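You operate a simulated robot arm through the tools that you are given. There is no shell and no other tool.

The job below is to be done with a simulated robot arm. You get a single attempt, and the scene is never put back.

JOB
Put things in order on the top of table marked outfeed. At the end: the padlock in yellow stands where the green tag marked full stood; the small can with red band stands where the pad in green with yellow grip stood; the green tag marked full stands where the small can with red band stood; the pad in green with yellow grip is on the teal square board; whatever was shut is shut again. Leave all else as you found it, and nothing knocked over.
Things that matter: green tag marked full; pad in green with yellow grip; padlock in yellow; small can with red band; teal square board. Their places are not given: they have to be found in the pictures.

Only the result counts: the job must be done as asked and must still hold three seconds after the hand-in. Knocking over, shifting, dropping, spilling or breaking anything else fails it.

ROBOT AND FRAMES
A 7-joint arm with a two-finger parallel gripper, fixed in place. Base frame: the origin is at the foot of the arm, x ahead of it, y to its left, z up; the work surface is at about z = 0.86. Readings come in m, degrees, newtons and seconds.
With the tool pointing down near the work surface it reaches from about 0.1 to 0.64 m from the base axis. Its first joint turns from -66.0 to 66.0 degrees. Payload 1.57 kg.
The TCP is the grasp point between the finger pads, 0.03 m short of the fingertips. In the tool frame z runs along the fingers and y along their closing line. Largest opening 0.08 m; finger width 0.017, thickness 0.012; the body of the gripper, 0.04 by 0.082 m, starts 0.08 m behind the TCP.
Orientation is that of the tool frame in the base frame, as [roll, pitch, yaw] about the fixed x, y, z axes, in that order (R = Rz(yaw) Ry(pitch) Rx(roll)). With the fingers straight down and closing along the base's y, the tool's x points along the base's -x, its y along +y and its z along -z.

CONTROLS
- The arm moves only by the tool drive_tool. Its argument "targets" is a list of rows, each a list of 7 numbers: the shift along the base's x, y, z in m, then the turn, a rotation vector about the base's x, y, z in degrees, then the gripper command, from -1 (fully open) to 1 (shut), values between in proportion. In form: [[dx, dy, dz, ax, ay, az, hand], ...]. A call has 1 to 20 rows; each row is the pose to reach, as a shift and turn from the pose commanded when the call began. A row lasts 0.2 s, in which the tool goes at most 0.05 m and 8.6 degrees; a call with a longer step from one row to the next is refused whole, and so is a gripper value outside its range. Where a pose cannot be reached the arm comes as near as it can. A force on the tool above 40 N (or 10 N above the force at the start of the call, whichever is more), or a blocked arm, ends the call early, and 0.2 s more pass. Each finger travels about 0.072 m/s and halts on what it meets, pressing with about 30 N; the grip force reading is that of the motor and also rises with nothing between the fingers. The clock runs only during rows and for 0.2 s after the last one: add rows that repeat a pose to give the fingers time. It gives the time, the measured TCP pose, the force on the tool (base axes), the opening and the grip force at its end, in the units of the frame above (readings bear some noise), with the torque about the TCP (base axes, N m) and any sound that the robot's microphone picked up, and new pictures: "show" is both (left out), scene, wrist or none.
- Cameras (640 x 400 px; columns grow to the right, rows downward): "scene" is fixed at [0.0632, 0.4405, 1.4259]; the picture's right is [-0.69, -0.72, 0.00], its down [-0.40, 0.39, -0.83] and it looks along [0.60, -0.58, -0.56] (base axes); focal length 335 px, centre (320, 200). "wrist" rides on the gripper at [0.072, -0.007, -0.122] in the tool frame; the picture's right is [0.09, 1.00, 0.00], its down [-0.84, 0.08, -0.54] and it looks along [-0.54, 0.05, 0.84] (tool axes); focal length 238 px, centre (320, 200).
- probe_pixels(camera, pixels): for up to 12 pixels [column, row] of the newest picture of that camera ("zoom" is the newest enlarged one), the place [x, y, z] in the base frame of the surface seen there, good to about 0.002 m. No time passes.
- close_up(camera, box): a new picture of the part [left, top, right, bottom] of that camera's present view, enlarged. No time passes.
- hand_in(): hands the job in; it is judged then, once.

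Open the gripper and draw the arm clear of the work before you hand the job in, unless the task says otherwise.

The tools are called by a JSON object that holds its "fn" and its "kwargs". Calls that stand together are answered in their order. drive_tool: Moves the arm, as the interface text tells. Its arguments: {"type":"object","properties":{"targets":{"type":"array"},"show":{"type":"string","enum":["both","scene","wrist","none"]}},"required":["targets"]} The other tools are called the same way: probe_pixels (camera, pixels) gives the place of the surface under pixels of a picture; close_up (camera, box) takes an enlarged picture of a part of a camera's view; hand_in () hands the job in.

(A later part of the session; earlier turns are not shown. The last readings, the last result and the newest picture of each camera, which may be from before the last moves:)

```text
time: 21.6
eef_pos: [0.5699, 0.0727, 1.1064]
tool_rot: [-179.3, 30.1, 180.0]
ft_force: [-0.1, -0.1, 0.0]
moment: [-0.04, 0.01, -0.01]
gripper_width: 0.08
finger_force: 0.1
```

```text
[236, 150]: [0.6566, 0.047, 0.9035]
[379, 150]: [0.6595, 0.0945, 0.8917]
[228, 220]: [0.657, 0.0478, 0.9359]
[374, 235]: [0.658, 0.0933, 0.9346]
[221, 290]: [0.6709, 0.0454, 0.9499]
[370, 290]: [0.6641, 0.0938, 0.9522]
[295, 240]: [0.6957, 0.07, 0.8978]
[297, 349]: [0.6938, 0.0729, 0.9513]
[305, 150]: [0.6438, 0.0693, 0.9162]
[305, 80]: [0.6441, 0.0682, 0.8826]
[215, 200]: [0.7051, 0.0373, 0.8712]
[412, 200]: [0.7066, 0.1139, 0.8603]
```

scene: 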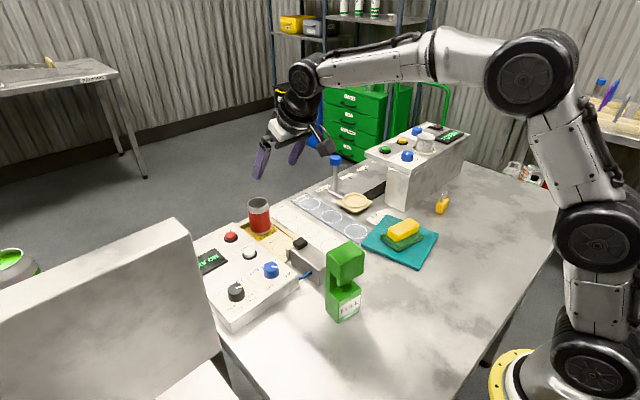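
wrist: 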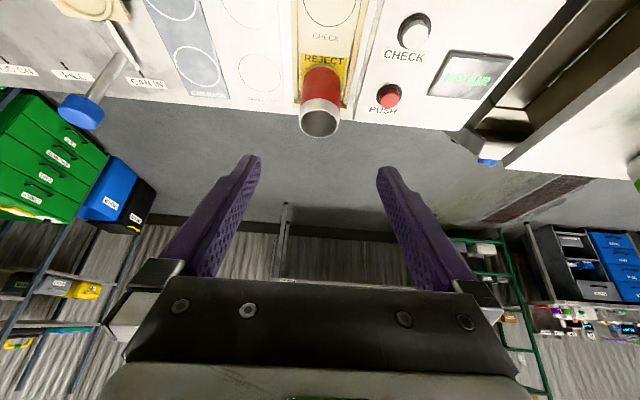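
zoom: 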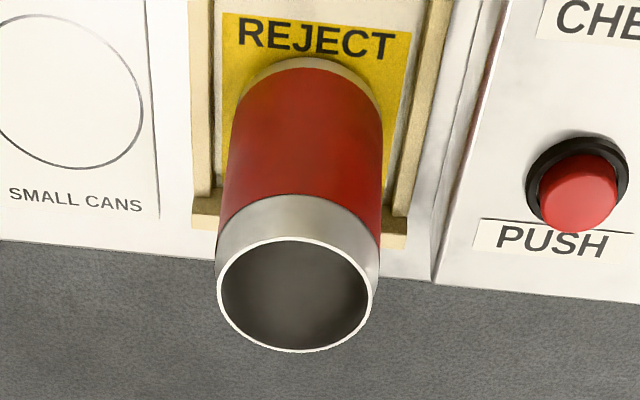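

The can's centre is (0.669, 0.0705). I approach along the tool axis with open fingers, stopping short at about 0.03 m from the grasp to check.

{"fn": "drive_tool", "kwargs": {"targets": [[0.02, -0.0022, -0.035, 0, 0, 0, -1], [0.04, -0.0022, -0.07, 0, 0, 0, -1], [0.06, -0.0022, -0.105, 0, 0, 0, -1], [0.08, -0.0022, -0.139, 0, 0, 0, -1], [0.08, -0.0022, -0.139, 0, 0, 0, -1]]}}

```text
time: 22.8
eef_pos: [0.6496, 0.0698, 0.9676]
tool_rot: [-179.3, 30.1, -180.0]
ft_force: [0.7, -0.2, -0.6]
moment: [0.01, -0.01, 0.01]
gripper_width: 0.0799
finger_force: 0.1
```

scene: 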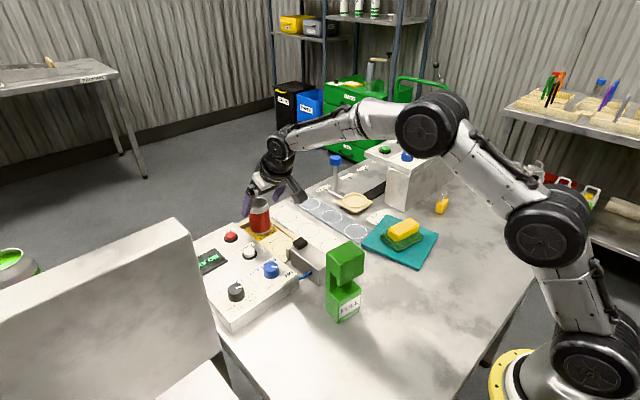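
wrist: 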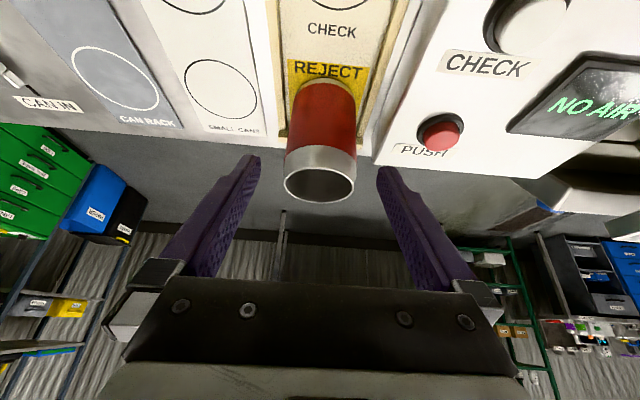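

The can's rim lies midway between the fingertips. I move the remaining 0.04 m along the tool axis.

{"fn": "drive_tool", "kwargs": {"targets": [[0.01, 0, -0.0175, 0, 0, 0, -1], [0.0165, 0, -0.029, 0, 0, 0, -1], [0.0198, 0.0003, -0.0347, 0, 0, 0, -1], [0.0198, 0.0003, -0.0347, 0, 0, 0, -1]]}}

```text
time: 23.8
eef_pos: [0.6677, 0.0703, 0.9321]
tool_rot: [-179.3, 30.1, 180.0]
ft_force: [0.4, 0.2, -0.6]
moment: [0.02, 0.0, -0.01]
gripper_width: 0.0799
finger_force: 0.1
```

scene: 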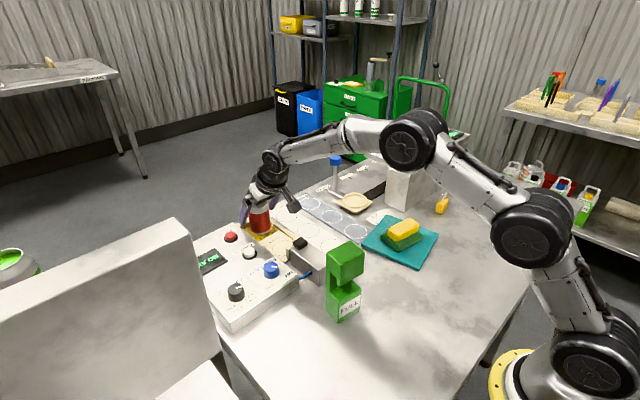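
wrist: 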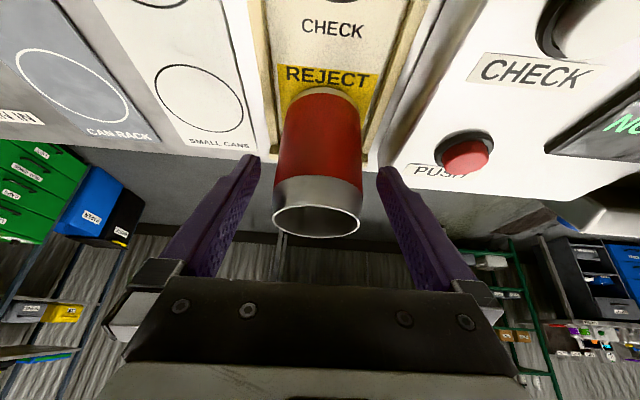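

The computed position of the can's rim centre for a centred grip is (320,222) and it appears at (317,221), so the alignment is good. I close the fingers on the can.

{"fn": "drive_tool", "kwargs": {"targets": [[0, -0.001, 0, 0, 0, 0, -1], [0, -0.001, 0, 0, 0, 0, 0], [0, -0.001, 0, 0, 0, 0, 1], [0, -0.001, 0, 0, 0, 0, 1], [0, -0.001, 0, 0, 0, 0, 1], [0, -0.001, 0, 0, 0, 0, 1]]}}

```text
time: 25.2
eef_pos: [0.6684, 0.0701, 0.9318]
tool_rot: [-179.4, 30.1, -180.0]
ft_force: [0.3, 0.6, 0.3]
moment: [0.01, 0.02, 0.02]
gripper_width: 0.0503
finger_force: 30.0
```

scene: 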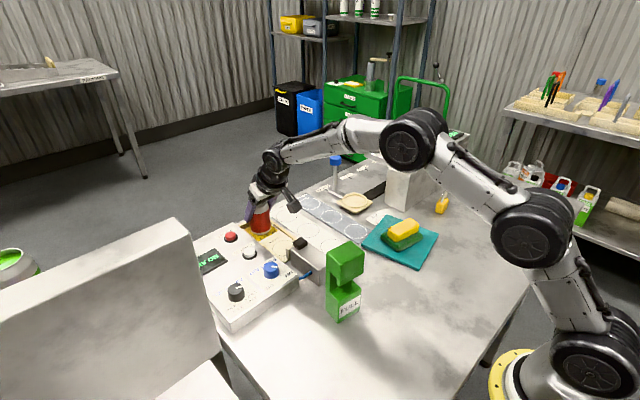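
wrist: 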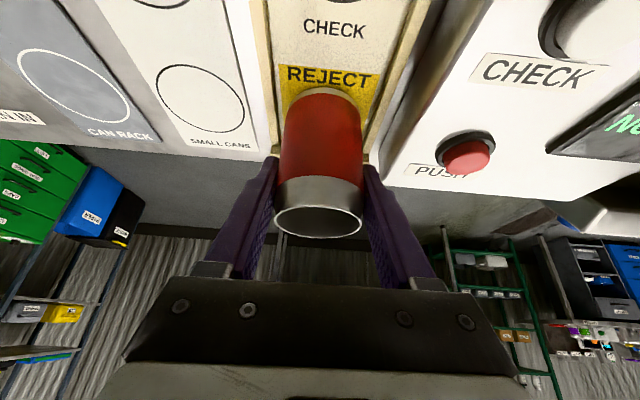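

The can is held (opening 0.0503). I lift it straight up 0.07 m and check.

{"fn": "drive_tool", "kwargs": {"targets": [[0, 0, 0.01, 0, 0, 0, 1], [0, 0, 0.03, 0, 0, 0, 1], [0, 0, 0.05, 0, 0, 0, 1], [0, 0, 0.07, 0, 0, 0, 1], [0, 0, 0.07, 0, 0, 0, 1]]}}

```text
time: 26.4
eef_pos: [0.6691, 0.071, 1.0031]
tool_rot: [-179.2, 30.0, -180.0]
ft_force: [-0.4, -1.1, -0.5]
moment: [-0.04, -0.01, -0.02]
gripper_width: 0.0508
finger_force: 29.5
```

scene: 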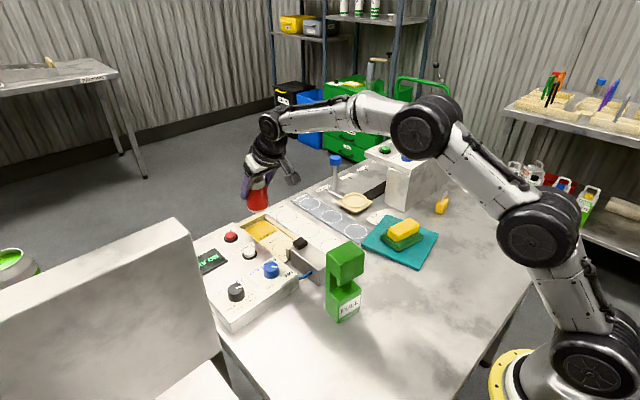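
wrist: 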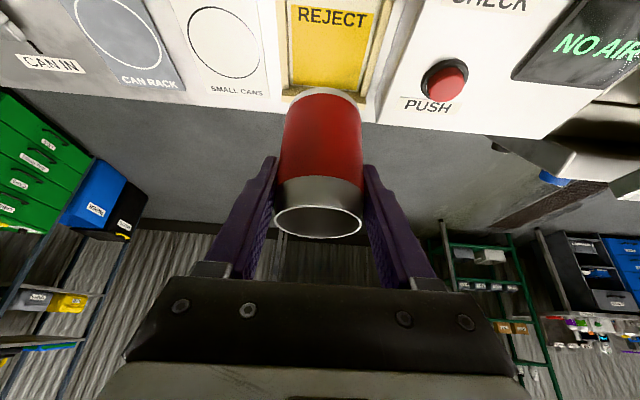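

The can is up and looks upright. I carry it to above the pad's former place (0.588, -0.058), in steps below 0.05 m.

{"fn": "drive_tool", "kwargs": {"targets": [[-0.015, -0.024, 0, 0, 0, 0, 1], [-0.03, -0.048, 0, 0, 0, 0, 1], [-0.045, -0.072, 0, 0, 0, 0, 1], [-0.06, -0.096, 0, 0, 0, 0, 1], [-0.0715, -0.115, 0, 0, 0, 0, 1], [-0.0805, -0.128, 0, 0, 0, 0, 1], [-0.0805, -0.128, -0.03, 0, 0, 0, 1], [-0.0805, -0.128, -0.055, 0, 0, 0, 1], [-0.0805, -0.128, -0.063, 0, 0, 0, 1], [-0.0805, -0.128, -0.063, 0, 0, 0, 1]]}}

```text
time: 28.6
eef_pos: [0.588, -0.057, 0.939]
tool_rot: [-179.3, 30.1, 180.0]
ft_force: [0.5, -0.2, 0.6]
moment: [0.0, -0.02, 0.01]
gripper_width: 0.0504
finger_force: 30.2
```

scene: 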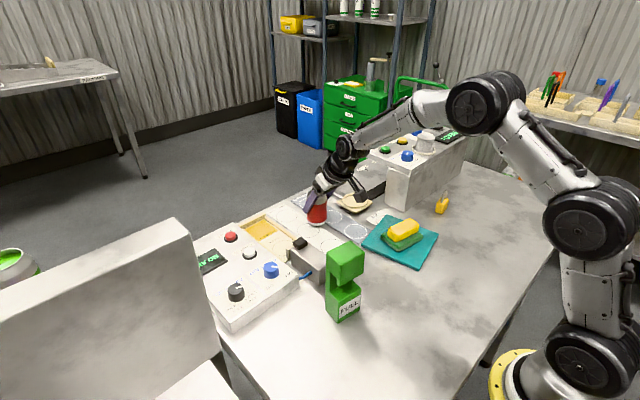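
wrist: 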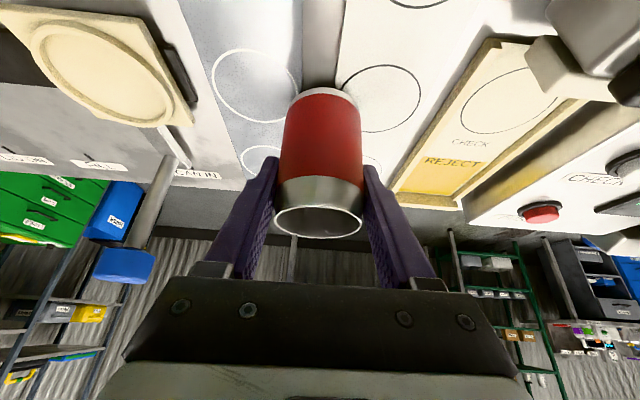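

The can hangs about 1 cm above the former pad place. I check the picture of it and lower in small steps.

{"fn": "drive_tool", "kwargs": {"targets": [[0, -0.0005, -0.003, 0, 0, 0, 1], [0, -0.0005, -0.006, 0, 0, 0, 1], [0, -0.0005, -0.007, 0, 0, 0, 1], [0, -0.0005, -0.007, 0, 0, 0, 1]], "show": "scene"}}

{"fn": "close_up", "kwargs": {"camera": "scene", "box": [280, 180, 360, 240]}}

```text
time: 29.6
eef_pos: [0.5873, -0.0582, 0.9305]
tool_rot: [-179.4, 30.1, -179.9]
ft_force: [0.9, -0.6, -0.3]
moment: [0.01, -0.01, 0.0]
gripper_width: 0.0505
finger_force: 30.5
```

scene: 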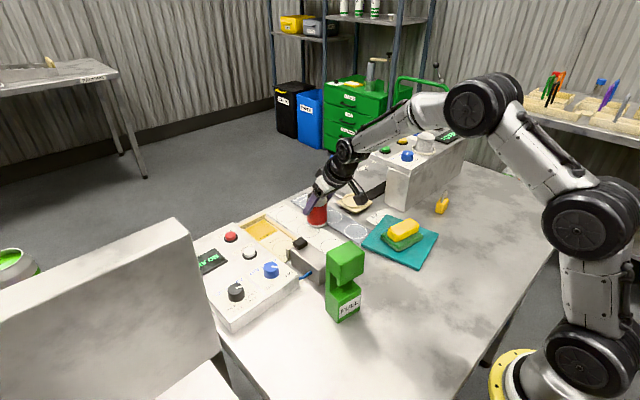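

```text
6.67 times, centred on (320, 210) of scene
```

zoom: 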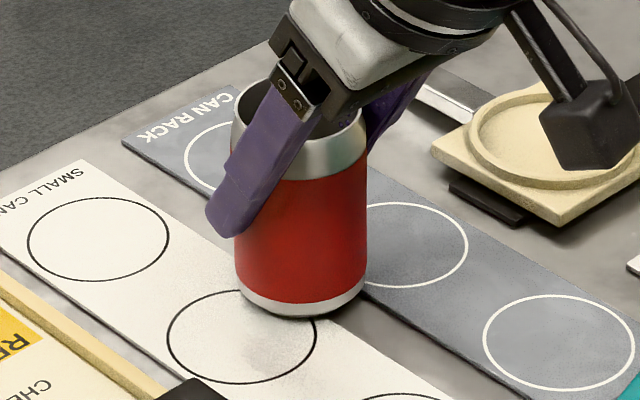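

The can is upright and nearly touching. I lower another 1 mm and read the force.

{"fn": "drive_tool", "kwargs": {"targets": [[0, 0, -0.001, 0, 0, 0, 1], [0, 0, -0.001, 0, 0, 0, 1]], "show": "none"}}

```text
time: 30.2
eef_pos: [0.5882, -0.0586, 0.9322]
tool_rot: [-179.3, 30.2, 180.0]
ft_force: [-0.2, -0.1, 1.4]
moment: [-0.06, 0.03, -0.02]
gripper_width: 0.0505
finger_force: 30.1
```

Force is only about 1.4 N, near the noise. I lower one more millimetre.

{"fn": "drive_tool", "kwargs": {"targets": [[0, 0, -0.001, 0, 0, 0, 1], [0, 0, -0.001, 0, 0, 0, 1]], "show": "none"}}

```text
time: 30.8
eef_pos: [0.5888, -0.0579, 0.9315]
tool_rot: [-179.4, 30.2, 179.9]
ft_force: [-0.6, 1.5, 5.6]
moment: [0.17, 0.07, 0.01]
gripper_width: 0.0504
finger_force: 29.7
```

Contact is clear at 5.6 N. I ease up half a millimetre, open the fingers and retreat along the tool axis.

{"fn": "drive_tool", "kwargs": {"targets": [[0, 0, 0.0005, 0, 0, 0, 1], [0, 0, 0.0005, 0, 0, 0, 0.2], [0, 0, 0.0005, 0, 0, 0, -0.4], [0, 0, 0.0005, 0, 0, 0, -1], [0, 0, 0.0005, 0, 0, 0, -1], [0, 0, 0.0005, 0, 0, 0, -1]]}}

```text
time: 32.2
eef_pos: [0.5884, -0.0587, 0.9313]
tool_rot: [-179.3, 30.0, -179.9]
ft_force: [0.3, -0.9, 0.2]
moment: [0.01, 0.04, 0.01]
gripper_width: 0.0801
finger_force: 0.0
```

scene: 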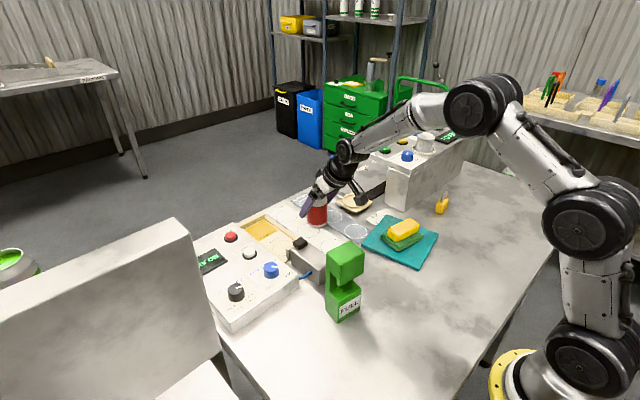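
wrist: 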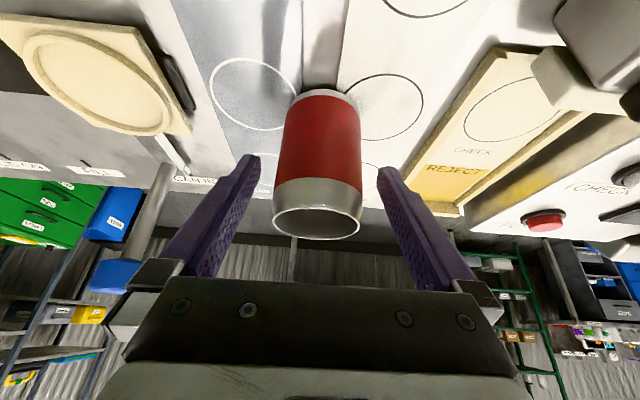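

The can stands free between the open fingers. I retreat 0.2 m along the tool axis.

{"fn": "drive_tool", "kwargs": {"targets": [[-0.01, 0, 0.0173, 0, 0, 0, -1], [-0.03, 0, 0.052, 0, 0, 0, -1], [-0.05, 0, 0.0866, 0, 0, 0, -1], [-0.075, 0, 0.13, 0, 0, 0, -1], [-0.1, 0, 0.1732, 0, 0, 0, -1], [-0.12, 0, 0.208, 0, 0, 0, -1]]}}

{"fn": "close_up", "kwargs": {"camera": "scene", "box": [230, 180, 360, 260]}}

{"fn": "close_up", "kwargs": {"camera": "scene", "box": [300, 230, 400, 330]}}

```text
time: 33.6
eef_pos: [0.4682, -0.0594, 1.1386]
tool_rot: [-179.3, 30.1, 180.0]
ft_force: [0.0, 0.7, -0.4]
moment: [0.02, -0.04, 0.01]
gripper_width: 0.08
finger_force: 0.1
```

scene: 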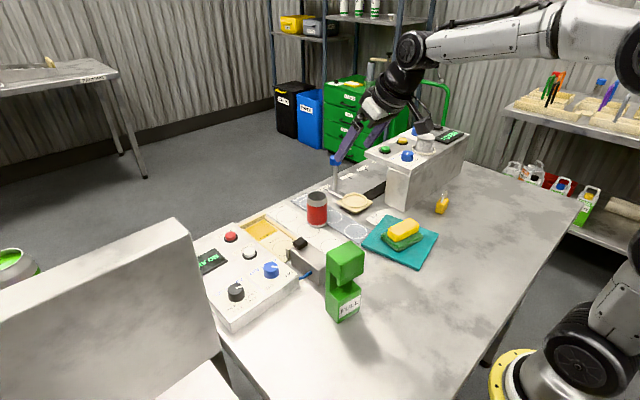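
wrist: 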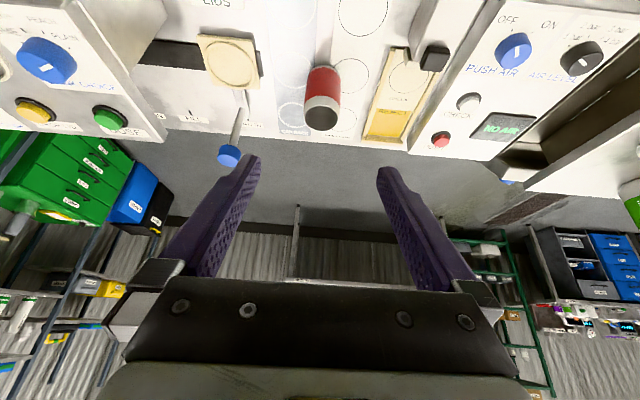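

```text
4.92 times, centred on (295, 220) of scene
```

zoom: 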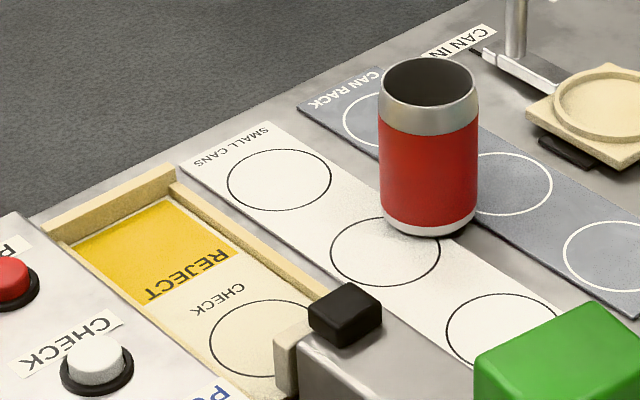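

```text
4.00 times, centred on (350, 280) of scene
```

zoom: 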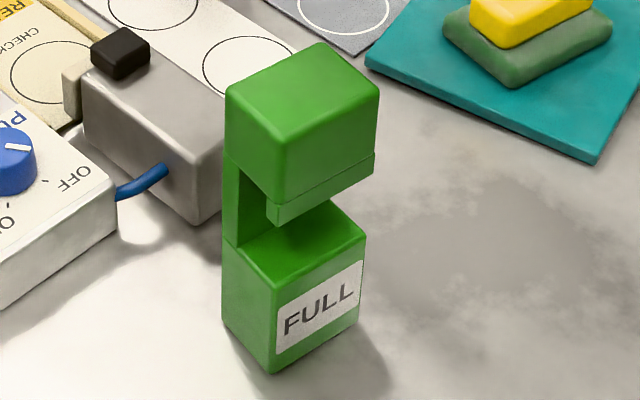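

The can stands upright on the former pad place. Now I measure the tag: top corners, block faces and foot, in this newest zoom.

{"fn": "probe_pixels", "kwargs": {"camera": "zoom", "pixels": [[233, 92], [320, 47], [375, 92], [282, 136], [305, 90], [228, 105], [280, 150], [374, 105], [272, 368], [226, 322], [358, 328], [225, 240]]}}

{"fn": "probe_pixels", "kwargs": {"camera": "zoom", "pixels": [[250, 140], [250, 120], [232, 150], [262, 180], [275, 220], [275, 190], [370, 165], [340, 130], [300, 240], [242, 245], [250, 290], [330, 215]]}}

```text
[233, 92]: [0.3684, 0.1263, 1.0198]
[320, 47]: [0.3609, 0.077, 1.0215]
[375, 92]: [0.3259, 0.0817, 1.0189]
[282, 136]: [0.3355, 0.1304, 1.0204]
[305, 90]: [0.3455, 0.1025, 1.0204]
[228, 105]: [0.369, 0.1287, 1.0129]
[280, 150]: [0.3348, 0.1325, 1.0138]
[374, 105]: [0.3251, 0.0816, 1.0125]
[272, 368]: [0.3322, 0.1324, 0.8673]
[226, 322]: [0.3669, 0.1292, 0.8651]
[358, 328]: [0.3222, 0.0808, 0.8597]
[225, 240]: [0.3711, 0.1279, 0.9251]
```

```text
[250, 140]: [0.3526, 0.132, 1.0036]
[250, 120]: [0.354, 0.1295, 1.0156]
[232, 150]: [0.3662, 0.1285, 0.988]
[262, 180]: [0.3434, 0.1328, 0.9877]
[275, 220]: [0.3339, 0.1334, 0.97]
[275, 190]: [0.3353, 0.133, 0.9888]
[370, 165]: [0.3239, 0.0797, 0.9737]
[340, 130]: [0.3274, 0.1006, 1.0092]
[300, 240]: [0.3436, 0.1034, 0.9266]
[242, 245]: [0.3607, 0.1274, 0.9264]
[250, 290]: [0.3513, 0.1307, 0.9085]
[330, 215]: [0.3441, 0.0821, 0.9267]
```

The tag's centre is (0.3475, 0.104), top at z 1.021, 0.052 wide across and turned about -9°; the top block is good to grip at z≈1.0. I move to 0.125 m behind it along the tool axis, turning the tool -9°.

{"fn": "drive_tool", "kwargs": {"targets": [[-0.03, 0.028, -0.005, 0, 0, -1.5, -1], [-0.06, 0.057, -0.01, 0, 0, -3, -1], [-0.09, 0.086, -0.015, 0, 0, -4.5, -1], [-0.12, 0.115, -0.02, 0, 0, -6, -1], [-0.15, 0.143, -0.025, 0, 0, -7.5, -1], [-0.1823, 0.1718, -0.031, 0, 0, -9, -1], [-0.1823, 0.1718, -0.031, 0, 0, -9, -1]]}}

```text
time: 35.2
eef_pos: [0.2841, 0.1139, 1.1073]
tool_rot: [-179.3, 30.0, 171.0]
ft_force: [-0.5, 0.6, -0.5]
moment: [0.01, 0.0, -0.02]
gripper_width: 0.0802
finger_force: 0.1
```

scene: 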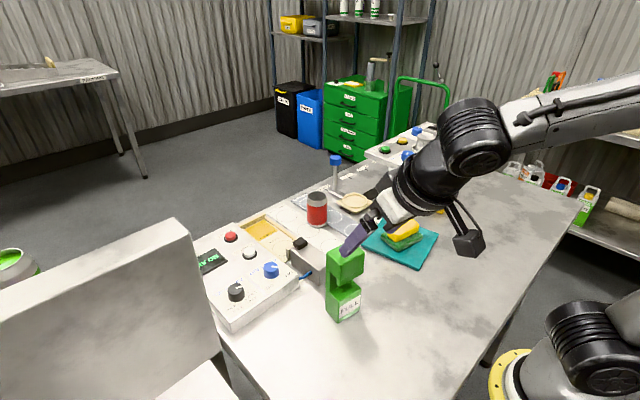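
wrist: 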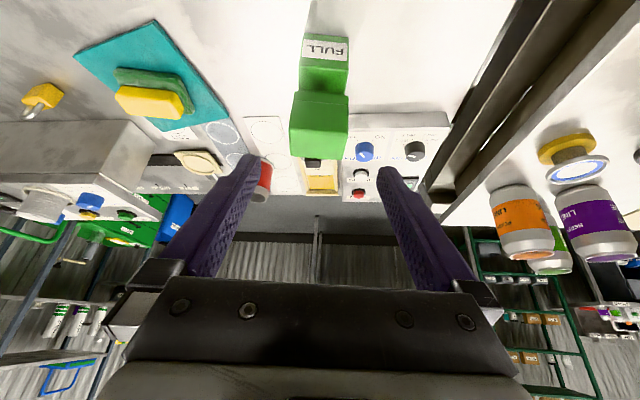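

The tag's top block sits at (319,125), square to the fingers. I zoom and probe its sides for the exact centre.

{"fn": "close_up", "kwargs": {"camera": "wrist", "box": [270, 20, 370, 170]}}

{"fn": "probe_pixels", "kwargs": {"camera": "wrist", "pixels": [[296, 98], [344, 100], [293, 135], [343, 140], [292, 153], [342, 156], [318, 98], [318, 155], [300, 65], [347, 68], [303, 38], [346, 40]]}}

```text
2.67 times, centred on (320, 95) of wrist
```

zoom: 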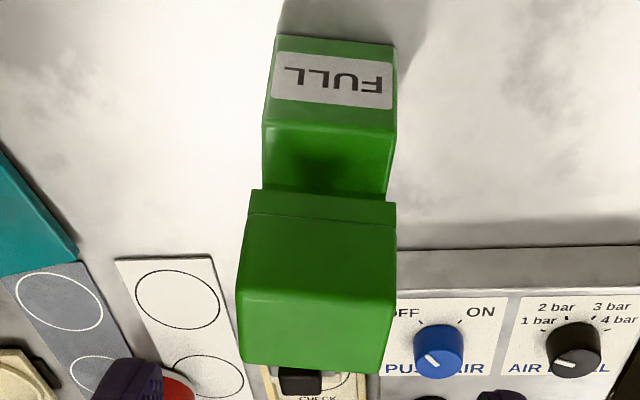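

```text
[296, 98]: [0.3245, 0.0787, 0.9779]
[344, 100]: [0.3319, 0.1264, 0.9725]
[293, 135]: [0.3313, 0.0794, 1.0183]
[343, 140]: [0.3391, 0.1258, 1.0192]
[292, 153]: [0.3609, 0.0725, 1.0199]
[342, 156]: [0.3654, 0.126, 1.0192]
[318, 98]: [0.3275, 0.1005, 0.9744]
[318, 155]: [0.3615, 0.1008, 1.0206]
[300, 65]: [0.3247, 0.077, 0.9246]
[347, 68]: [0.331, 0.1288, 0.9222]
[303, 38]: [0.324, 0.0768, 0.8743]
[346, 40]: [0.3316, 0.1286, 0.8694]
```

The view agrees with a centred, aligned approach (offset under 1 mm across). I advance along the tool axis to the grasp pose with the fingers open.

{"fn": "drive_tool", "kwargs": {"targets": [[0.0165, -0.0028, -0.029, 0, 0, 0, -1], [0.033, -0.0057, -0.0585, 0, 0, 0, -1], [0.0488, -0.0084, -0.0864, 0, 0, 0, -1], [0.061, -0.0105, -0.108, 0, 0, 0, -1], [0.061, -0.0105, -0.108, 0, 0, 0, -1]]}}

```text
time: 36.4
eef_pos: [0.3467, 0.1038, 0.9994]
tool_rot: [-179.4, 30.1, 170.9]
ft_force: [-0.3, -0.8, -0.2]
moment: [0.02, 0.0, -0.03]
gripper_width: 0.08
finger_force: 0.1
```

scene: 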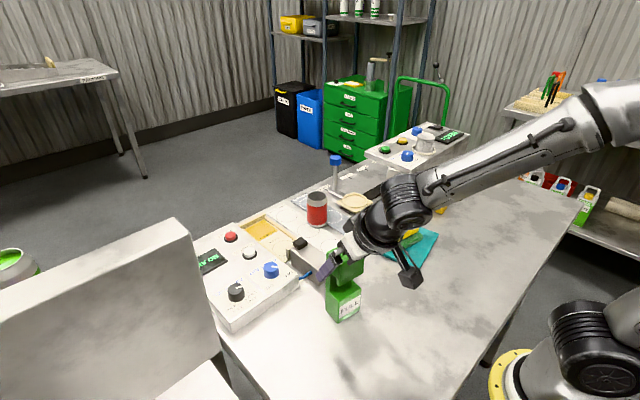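
wrist: 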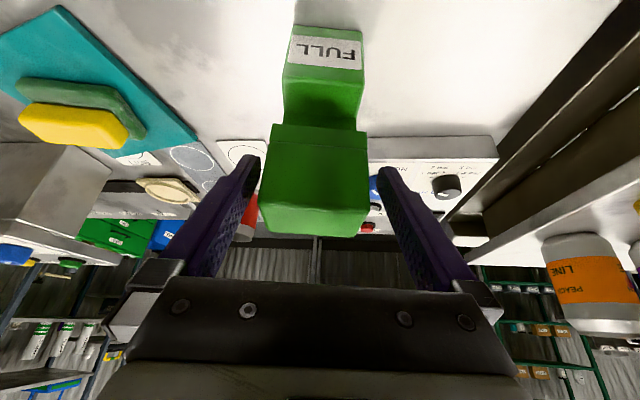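

The block appears about 2 mm to the -y side of the finger middle (centre column 315 against 320). I shift by that, then close.

{"fn": "drive_tool", "kwargs": {"targets": [[-0.0003, -0.0019, 0, 0, 0, 0, -1], [-0.0003, -0.0019, 0, 0, 0, 0, -0.3], [-0.0003, -0.0019, 0, 0, 0, 0, 0.2], [-0.0003, -0.0019, 0, 0, 0, 0, 1], [-0.0003, -0.0019, 0, 0, 0, 0, 1], [-0.0003, -0.0019, 0, 0, 0, 0, 1]]}}

```text
time: 37.8
eef_pos: [0.3462, 0.1014, 0.9992]
tool_rot: [-179.3, 30.1, 170.9]
ft_force: [-1.1, -0.6, 0.3]
moment: [0.0, 0.01, -0.03]
gripper_width: 0.0573
finger_force: 29.9
```

scene: 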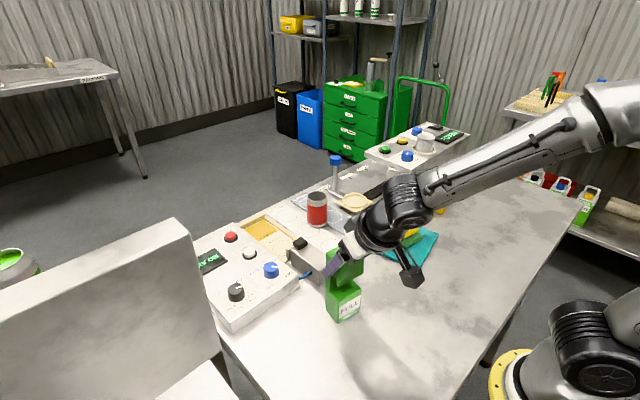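
wrist: 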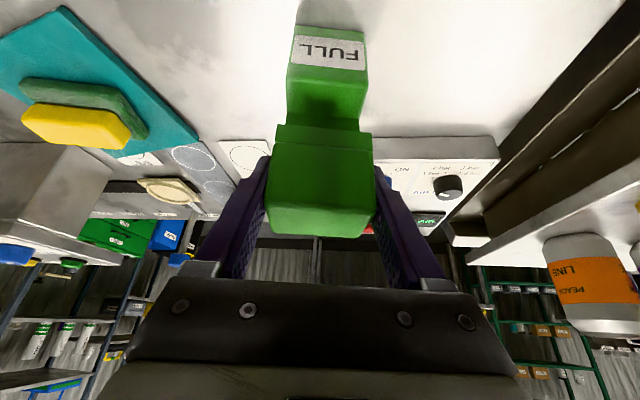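

The tag is gripped (opening 0.0573). I lift it slowly by 0.10 m and check that it stays square.

{"fn": "drive_tool", "kwargs": {"targets": [[0, 0, 0.008, 0, 0, 0, 1], [0, 0, 0.03, 0, 0, 0, 1], [0, 0, 0.06, 0, 0, 0, 1], [0, 0, 0.09, 0, 0, 0, 1], [0, 0, 0.1, 0, 0, 0, 1], [0, 0, 0.1, 0, 0, 0, 1]]}}

{"fn": "close_up", "kwargs": {"camera": "scene", "box": [280, 190, 420, 320]}}

```text
time: 39.2
eef_pos: [0.3472, 0.1012, 1.1008]
tool_rot: [-179.3, 30.1, 171.0]
ft_force: [0.4, 0.4, -1.0]
moment: [-0.01, -0.02, 0.03]
gripper_width: 0.0574
finger_force: 29.9
```

scene: 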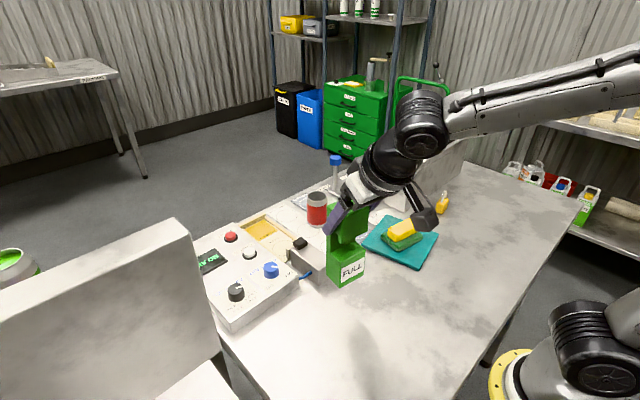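
wrist: 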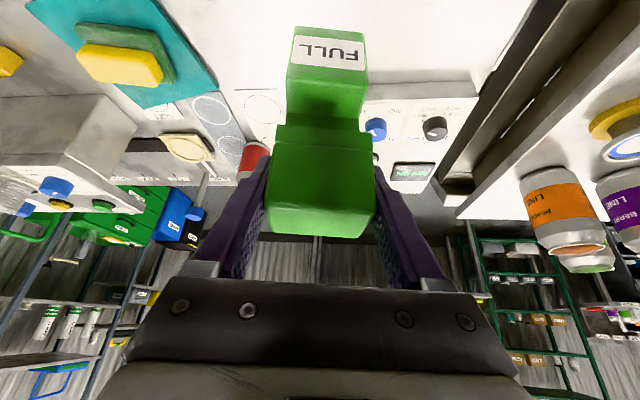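

```text
3.08 times, centred on (350, 255) of scene
```

zoom: 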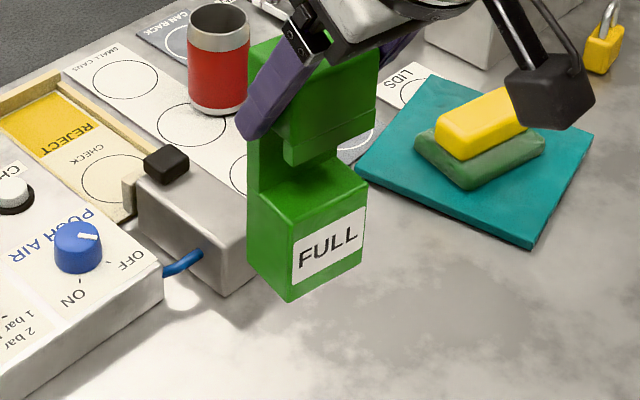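

The tag hangs upright. I probe the lower block's corners to know the tag's centre relative to the TCP (0.3465, 0.1014).

{"fn": "probe_pixels", "kwargs": {"camera": "zoom", "pixels": [[291, 290], [291, 260], [291, 225], [252, 260], [250, 210], [363, 255], [365, 200], [330, 175], [325, 270], [270, 270], [300, 212], [360, 185]]}}

{"fn": "probe_pixels", "kwargs": {"camera": "wrist", "pixels": [[289, 70], [366, 75], [292, 35], [364, 40], [328, 70], [280, 140], [370, 145], [270, 228], [368, 230], [325, 150], [325, 225], [328, 100]]}}

```text
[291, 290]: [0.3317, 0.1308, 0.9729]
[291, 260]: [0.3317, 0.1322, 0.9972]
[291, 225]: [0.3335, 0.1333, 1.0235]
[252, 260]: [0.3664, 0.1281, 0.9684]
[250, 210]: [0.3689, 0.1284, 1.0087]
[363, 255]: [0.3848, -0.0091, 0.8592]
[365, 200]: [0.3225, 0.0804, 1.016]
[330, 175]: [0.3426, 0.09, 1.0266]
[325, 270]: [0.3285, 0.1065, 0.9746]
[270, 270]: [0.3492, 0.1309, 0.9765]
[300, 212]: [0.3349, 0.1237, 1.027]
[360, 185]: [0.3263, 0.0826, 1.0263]
```

```text
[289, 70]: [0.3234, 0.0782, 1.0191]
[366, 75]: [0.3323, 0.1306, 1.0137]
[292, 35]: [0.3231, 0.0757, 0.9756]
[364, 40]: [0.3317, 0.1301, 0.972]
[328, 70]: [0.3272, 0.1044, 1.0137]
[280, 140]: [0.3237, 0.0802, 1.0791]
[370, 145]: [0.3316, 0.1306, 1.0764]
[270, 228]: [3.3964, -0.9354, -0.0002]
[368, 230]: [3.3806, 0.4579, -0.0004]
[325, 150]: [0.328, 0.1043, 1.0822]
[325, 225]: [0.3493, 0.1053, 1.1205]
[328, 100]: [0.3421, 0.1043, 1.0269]
```

The tag's centre is (0.3465, 0.1013), at the TCP within a millimetre. Now I measure the empty tray before carrying the tag there.

{"fn": "close_up", "kwargs": {"camera": "scene", "box": [225, 200, 305, 260]}}

```text
6.67 times, centred on (265, 230) of scene
```

zoom: 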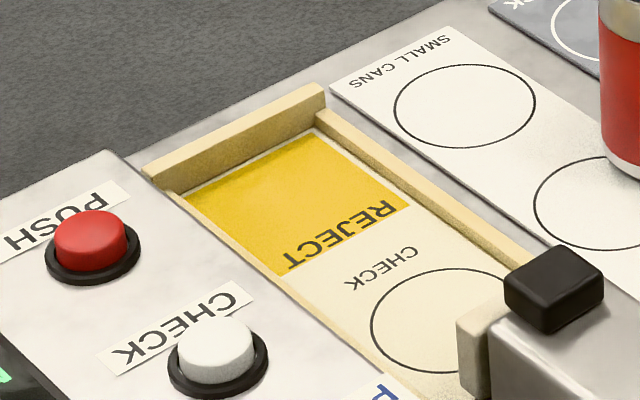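

{"fn": "probe_pixels", "kwargs": {"camera": "zoom", "pixels": [[190, 195], [310, 138], [278, 268], [405, 208], [182, 188], [230, 245], [225, 235], [300, 310], [330, 115], [380, 160], [320, 95], [240, 140]]}}

{"fn": "probe_pixels", "kwargs": {"camera": "zoom", "pixels": [[300, 200], [260, 220], [340, 180], [370, 165], [360, 150], [240, 250], [248, 250], [255, 255], [160, 165], [235, 155], [260, 265], [395, 190]]}}

```text
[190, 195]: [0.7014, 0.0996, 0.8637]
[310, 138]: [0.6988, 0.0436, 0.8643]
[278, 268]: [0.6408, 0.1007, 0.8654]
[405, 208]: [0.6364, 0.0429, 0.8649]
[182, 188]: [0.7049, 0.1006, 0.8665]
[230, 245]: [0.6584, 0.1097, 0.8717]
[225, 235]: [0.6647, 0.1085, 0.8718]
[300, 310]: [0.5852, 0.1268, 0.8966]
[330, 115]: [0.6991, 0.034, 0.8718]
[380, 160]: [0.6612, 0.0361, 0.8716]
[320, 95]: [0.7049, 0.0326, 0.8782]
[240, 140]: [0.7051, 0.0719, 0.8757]
```

```text
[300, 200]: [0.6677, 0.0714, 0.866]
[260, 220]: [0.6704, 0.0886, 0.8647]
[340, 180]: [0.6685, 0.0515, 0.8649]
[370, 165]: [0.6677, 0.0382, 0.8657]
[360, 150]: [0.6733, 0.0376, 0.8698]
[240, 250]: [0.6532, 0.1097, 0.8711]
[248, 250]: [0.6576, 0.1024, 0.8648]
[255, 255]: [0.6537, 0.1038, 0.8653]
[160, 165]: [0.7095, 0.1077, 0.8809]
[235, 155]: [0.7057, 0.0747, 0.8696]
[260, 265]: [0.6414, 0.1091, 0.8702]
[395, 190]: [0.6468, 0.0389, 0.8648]
```

Tray floor is z≈0.865, inner width y≈0.038–0.106, low walls at 0.872, end wall 0.881 at x≥0.703; the tag (0.056 by 0.038) fits when square to the tray. I carry it there, turning +9° and easing down to 0.03 m above the floor.

{"fn": "drive_tool", "kwargs": {"targets": [[0.03, -0.003, 0, 0, 0, 1, 1], [0.07, -0.007, 0, 0, 0, 2, 1], [0.11, -0.011, 0, 0, 0, 3.5, 1], [0.15, -0.015, 0, 0, 0, 5, 1], [0.19, -0.019, 0, 0, 0, 6, 1], [0.225, -0.022, -0.01, 0, 0, 7, 1], [0.255, -0.025, -0.03, 0, 0, 8, 1], [0.285, -0.028, -0.05, 0, 0, 9, 1], [0.3085, -0.0304, -0.06, 0, 0, 9, 1], [0.3225, -0.0304, -0.065, 0, 0, 9, 1], [0.3225, -0.0304, -0.065, 0, 0, 9, 1]]}}

```text
time: 41.6
eef_pos: [0.67, 0.0715, 1.0344]
tool_rot: [-179.2, 30.1, -180.0]
ft_force: [0.2, 0.3, -0.9]
moment: [-0.02, -0.01, 0.01]
gripper_width: 0.0574
finger_force: 29.8
```

scene: 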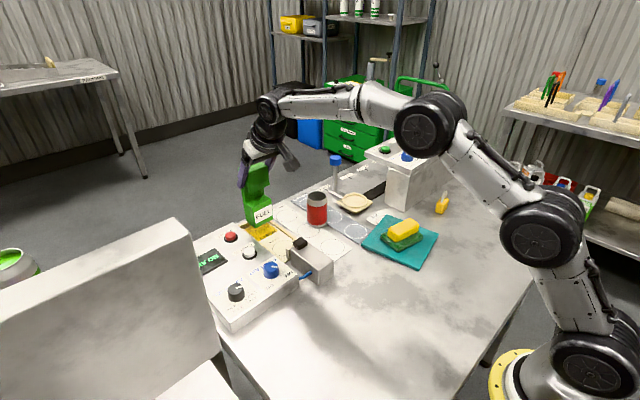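
wrist: 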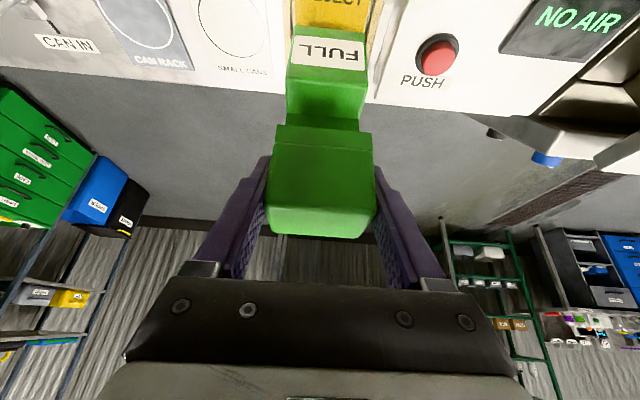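

Reached the tray. I zoom in to check the tag's position over the tray before lowering.

{"fn": "close_up", "kwargs": {"camera": "scene", "box": [220, 160, 300, 260]}}

{"fn": "probe_pixels", "kwargs": {"camera": "zoom", "pixels": [[320, 200], [305, 190], [320, 230], [370, 200], [340, 215], [285, 210], [300, 225], [375, 170], [310, 160], [290, 180], [365, 180], [340, 190]]}}

```text
4.00 times, centred on (260, 210) of scene
```

zoom: 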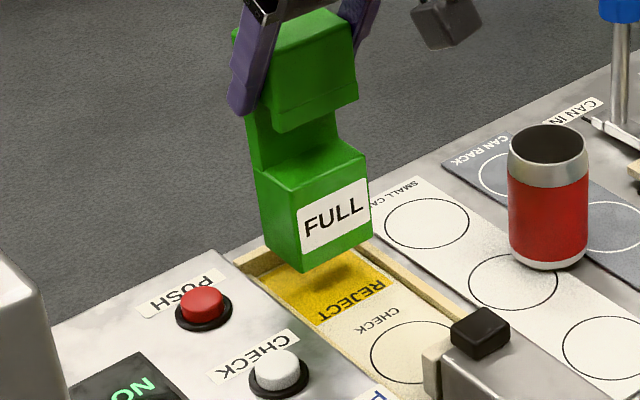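

```text
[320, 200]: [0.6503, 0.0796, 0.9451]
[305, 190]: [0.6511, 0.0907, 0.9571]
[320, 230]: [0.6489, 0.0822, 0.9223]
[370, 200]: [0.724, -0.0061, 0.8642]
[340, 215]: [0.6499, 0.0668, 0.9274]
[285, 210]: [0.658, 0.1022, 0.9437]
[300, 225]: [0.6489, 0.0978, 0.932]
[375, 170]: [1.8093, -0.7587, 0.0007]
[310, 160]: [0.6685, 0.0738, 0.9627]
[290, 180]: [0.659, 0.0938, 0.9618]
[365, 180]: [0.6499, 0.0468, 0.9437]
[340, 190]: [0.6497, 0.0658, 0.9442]
```

The tag is square over the tray: front face x≈0.650, sides y≈0.045–0.101. I lower it to just above the tray floor with a 1 mm correction in y.

{"fn": "drive_tool", "kwargs": {"targets": [[0, -0.001, -0.01, 0, 0, 0, 1], [0, -0.001, -0.02, 0, 0, 0, 1], [0, -0.001, -0.025, 0, 0, 0, 1], [0, -0.001, -0.028, 0, 0, 0, 1], [0, -0.001, -0.028, 0, 0, 0, 1]]}}

{"fn": "close_up", "kwargs": {"camera": "scene", "box": [220, 160, 300, 260]}}

```text
time: 42.8
eef_pos: [0.6681, 0.0688, 1.0059]
tool_rot: [-179.4, 30.0, -180.0]
ft_force: [-1.0, 0.5, -0.6]
moment: [0.01, -0.02, 0.0]
gripper_width: 0.0572
finger_force: 30.4
```

scene: 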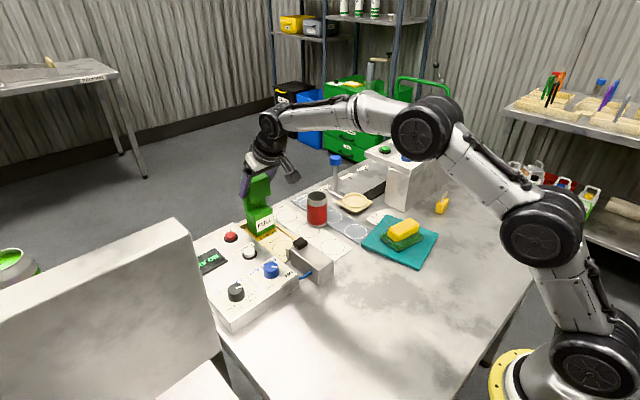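
wrist: 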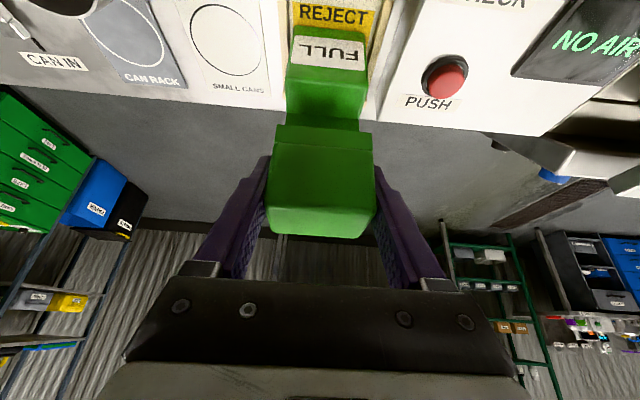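

```text
4.00 times, centred on (260, 210) of scene
```

zoom: 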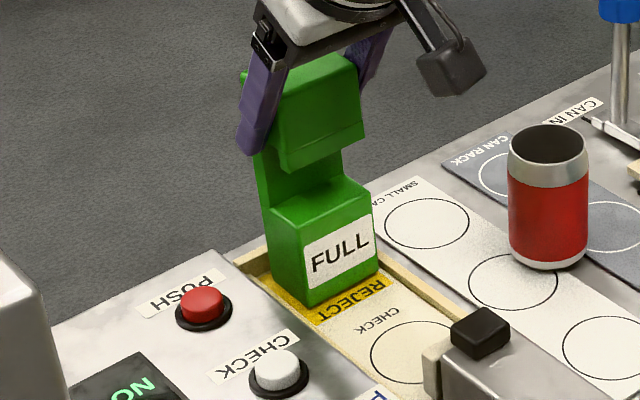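

The tag is within the tray, just above the floor. I lower by 1 mm steps and read the force.

{"fn": "drive_tool", "kwargs": {"targets": [[0, 0, -0.001, 0, 0, 0, 1], [0, 0, -0.0015, 0, 0, 0, 1], [0, 0, -0.0015, 0, 0, 0, 1]], "show": "none"}}

```text
time: 43.6
eef_pos: [0.6689, 0.0687, 1.0046]
tool_rot: [-179.3, 30.1, -179.9]
ft_force: [0.0, -0.2, -1.3]
moment: [0.02, 0.02, 0.02]
gripper_width: 0.0577
finger_force: 30.0
```

Still no contact at z≈1.0055. I lower another millimetre.

{"fn": "drive_tool", "kwargs": {"targets": [[0, 0, -0.001, 0, 0, 0, 1], [0, 0, -0.001, 0, 0, 0, 1]], "show": "none"}}

```text
time: 44.2
eef_pos: [0.6691, 0.0701, 1.0044]
tool_rot: [-179.3, 30.0, 180.0]
ft_force: [-0.6, 0.3, -0.5]
moment: [0.01, -0.04, 0.0]
gripper_width: 0.0575
finger_force: 29.3
```

Still free. Another millimetre down.

{"fn": "drive_tool", "kwargs": {"targets": [[0, 0, -0.001, 0, 0, 0, 1], [0, 0, -0.001, 0, 0, 0, 1]], "show": "none"}}

```text
time: 44.8
eef_pos: [0.6692, 0.0699, 1.0043]
tool_rot: [-179.3, 30.2, -180.0]
ft_force: [-0.1, -0.1, 2.4]
moment: [-0.01, 0.15, 0.02]
gripper_width: 0.0574
finger_force: 29.8
```

Contact begins (2.4 N, with a small moment, so one edge touches first). Half a millimetre more seats it flat before release.

{"fn": "drive_tool", "kwargs": {"targets": [[0, 0, -0.0006, 0, 0, 0, 1], [0, 0, -0.0006, 0, 0, 0, 1]], "show": "none"}}

```text
time: 45.4
eef_pos: [0.6687, 0.0699, 1.0033]
tool_rot: [-179.3, 30.2, 180.0]
ft_force: [-1.3, -0.7, 5.9]
moment: [0.09, 0.3, 0.03]
gripper_width: 0.0576
finger_force: 29.5
```

The tag is seated (5.9 N). I open the fingers gently and hold.

{"fn": "drive_tool", "kwargs": {"targets": [[0, 0, 0.0003, 0, 0, 0, 0.4], [0, 0, 0.0003, 0, 0, 0, 0], [0, 0, 0.0003, 0, 0, 0, -0.6], [0, 0, 0.0003, 0, 0, 0, -1], [0, 0, 0.0003, 0, 0, 0, -1], [0, 0, 0.0003, 0, 0, 0, -1]]}}

{"fn": "close_up", "kwargs": {"camera": "scene", "box": [220, 160, 300, 260]}}

```text
time: 46.8
eef_pos: [0.669, 0.0699, 1.0027]
tool_rot: [-179.2, 30.1, 180.0]
ft_force: [-0.3, 0.4, -0.8]
moment: [0.02, -0.02, -0.03]
gripper_width: 0.0799
finger_force: 0.1
```

scene: 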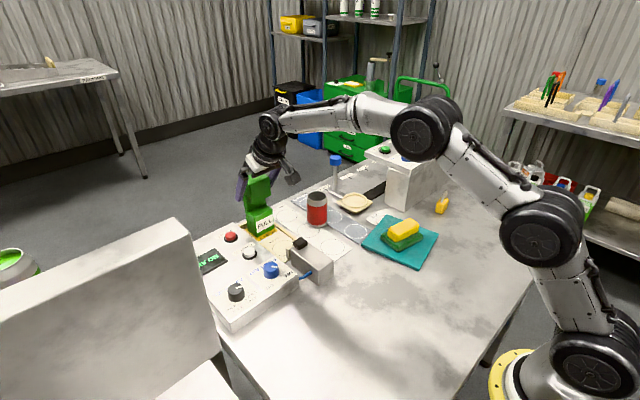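
wrist: 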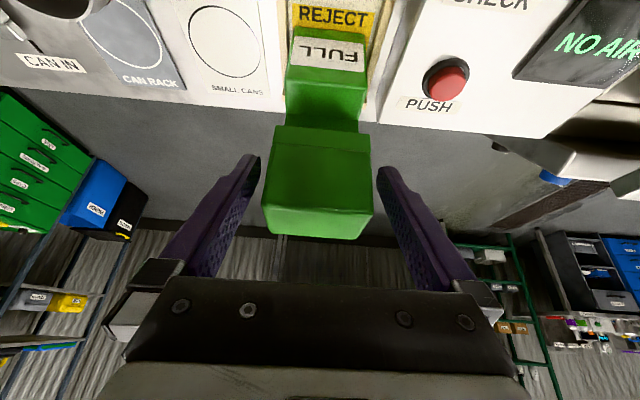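

```text
4.00 times, centred on (260, 210) of scene
```

zoom: 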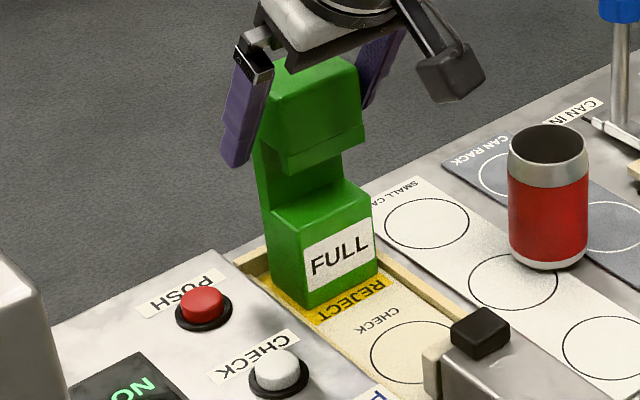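

The tag stands in the tray where the can stood. I retreat along the tool axis.

{"fn": "drive_tool", "kwargs": {"targets": [[-0.0075, -0.001, 0.013, 0, 0, 0, -1], [-0.025, -0.001, 0.0433, 0, 0, 0, -1], [-0.045, -0.001, 0.078, 0, 0, 0, -1], [-0.065, -0.001, 0.1125, 0, 0, 0, -1], [-0.09, -0.001, 0.145, 0, 0, 0, -1], [-0.13, -0.001, 0.155, 0, 0, 0, -1]]}}

{"fn": "close_up", "kwargs": {"camera": "scene", "box": [210, 150, 350, 260]}}

{"fn": "close_up", "kwargs": {"camera": "scene", "box": [415, 180, 465, 230]}}

```text
time: 48.2
eef_pos: [0.5382, 0.0698, 1.1571]
tool_rot: [-179.3, 30.1, -180.0]
ft_force: [-0.6, -0.2, 0.1]
moment: [-0.02, 0.03, -0.02]
gripper_width: 0.08
finger_force: 0.1
```

scene: 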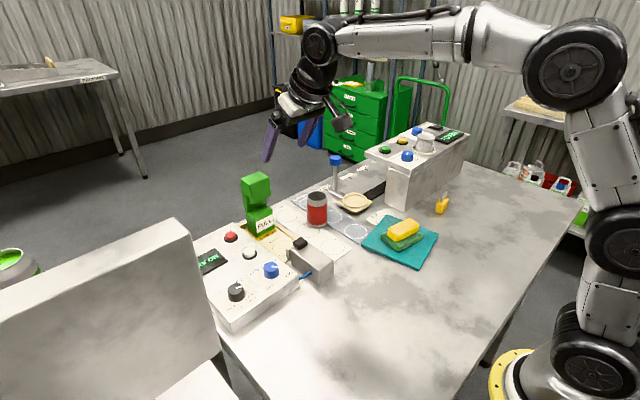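
wrist: 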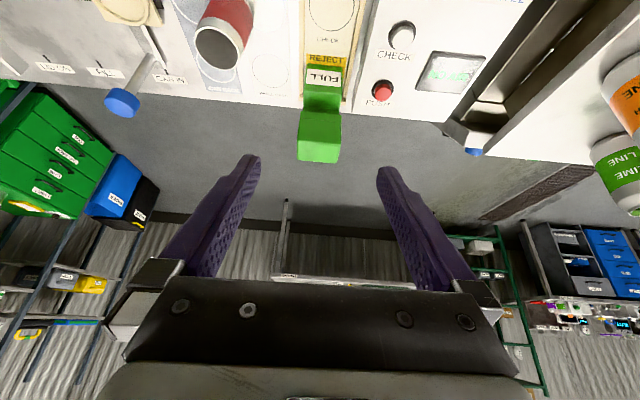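

```text
3.64 times, centred on (280, 205) of scene
```

zoom: 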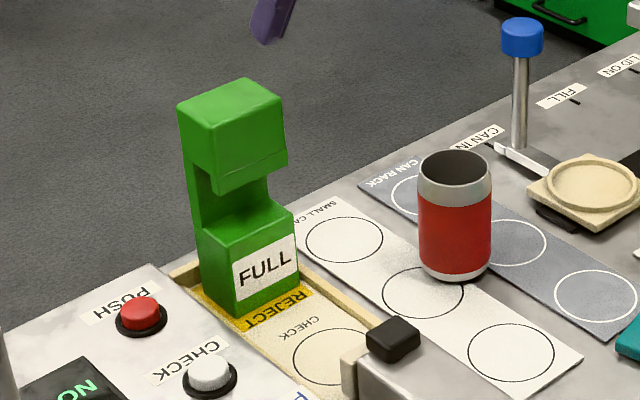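

```text
8.00 times, centred on (440, 205) of scene
```

zoom: 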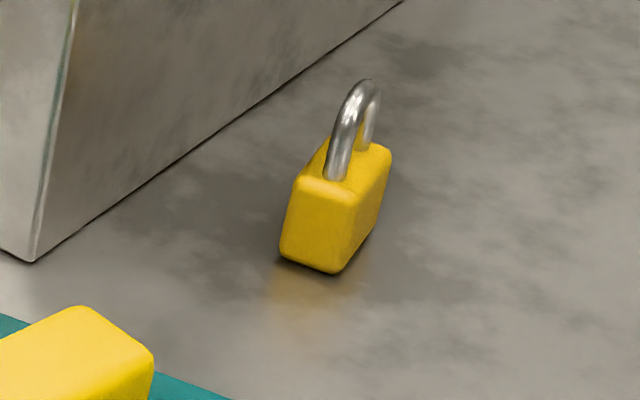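

Tag and can stand well. Now the padlock: I probe its body corners and shackle in this zoom.

{"fn": "probe_pixels", "kwargs": {"camera": "zoom", "pixels": [[300, 185], [350, 197], [385, 152], [335, 150], [284, 250], [332, 268], [370, 232], [320, 220], [365, 200], [368, 82], [340, 165], [370, 140]]}}

{"fn": "probe_pixels", "kwargs": {"camera": "zoom", "pixels": [[345, 215], [340, 240], [360, 180], [380, 180], [310, 240], [325, 195], [295, 210], [335, 178], [355, 95], [350, 120], [375, 100], [280, 270]]}}

```text
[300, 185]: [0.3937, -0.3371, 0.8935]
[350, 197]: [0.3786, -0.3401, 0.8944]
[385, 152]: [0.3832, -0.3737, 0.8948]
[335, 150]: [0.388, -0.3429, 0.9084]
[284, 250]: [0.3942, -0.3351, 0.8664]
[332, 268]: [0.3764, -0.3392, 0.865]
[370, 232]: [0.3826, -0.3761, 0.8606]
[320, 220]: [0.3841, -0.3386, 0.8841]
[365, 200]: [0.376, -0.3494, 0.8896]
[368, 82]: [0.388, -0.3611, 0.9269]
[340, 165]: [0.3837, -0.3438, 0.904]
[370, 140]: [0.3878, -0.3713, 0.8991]
```

```text
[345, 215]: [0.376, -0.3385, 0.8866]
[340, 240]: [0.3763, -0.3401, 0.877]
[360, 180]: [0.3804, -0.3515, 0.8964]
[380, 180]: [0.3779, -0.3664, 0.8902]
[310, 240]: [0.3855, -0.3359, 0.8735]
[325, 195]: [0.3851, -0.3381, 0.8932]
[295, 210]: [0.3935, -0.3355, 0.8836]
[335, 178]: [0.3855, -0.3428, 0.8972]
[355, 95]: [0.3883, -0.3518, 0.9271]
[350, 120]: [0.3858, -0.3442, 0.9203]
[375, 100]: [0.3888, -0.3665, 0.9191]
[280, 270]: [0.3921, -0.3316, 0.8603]
```

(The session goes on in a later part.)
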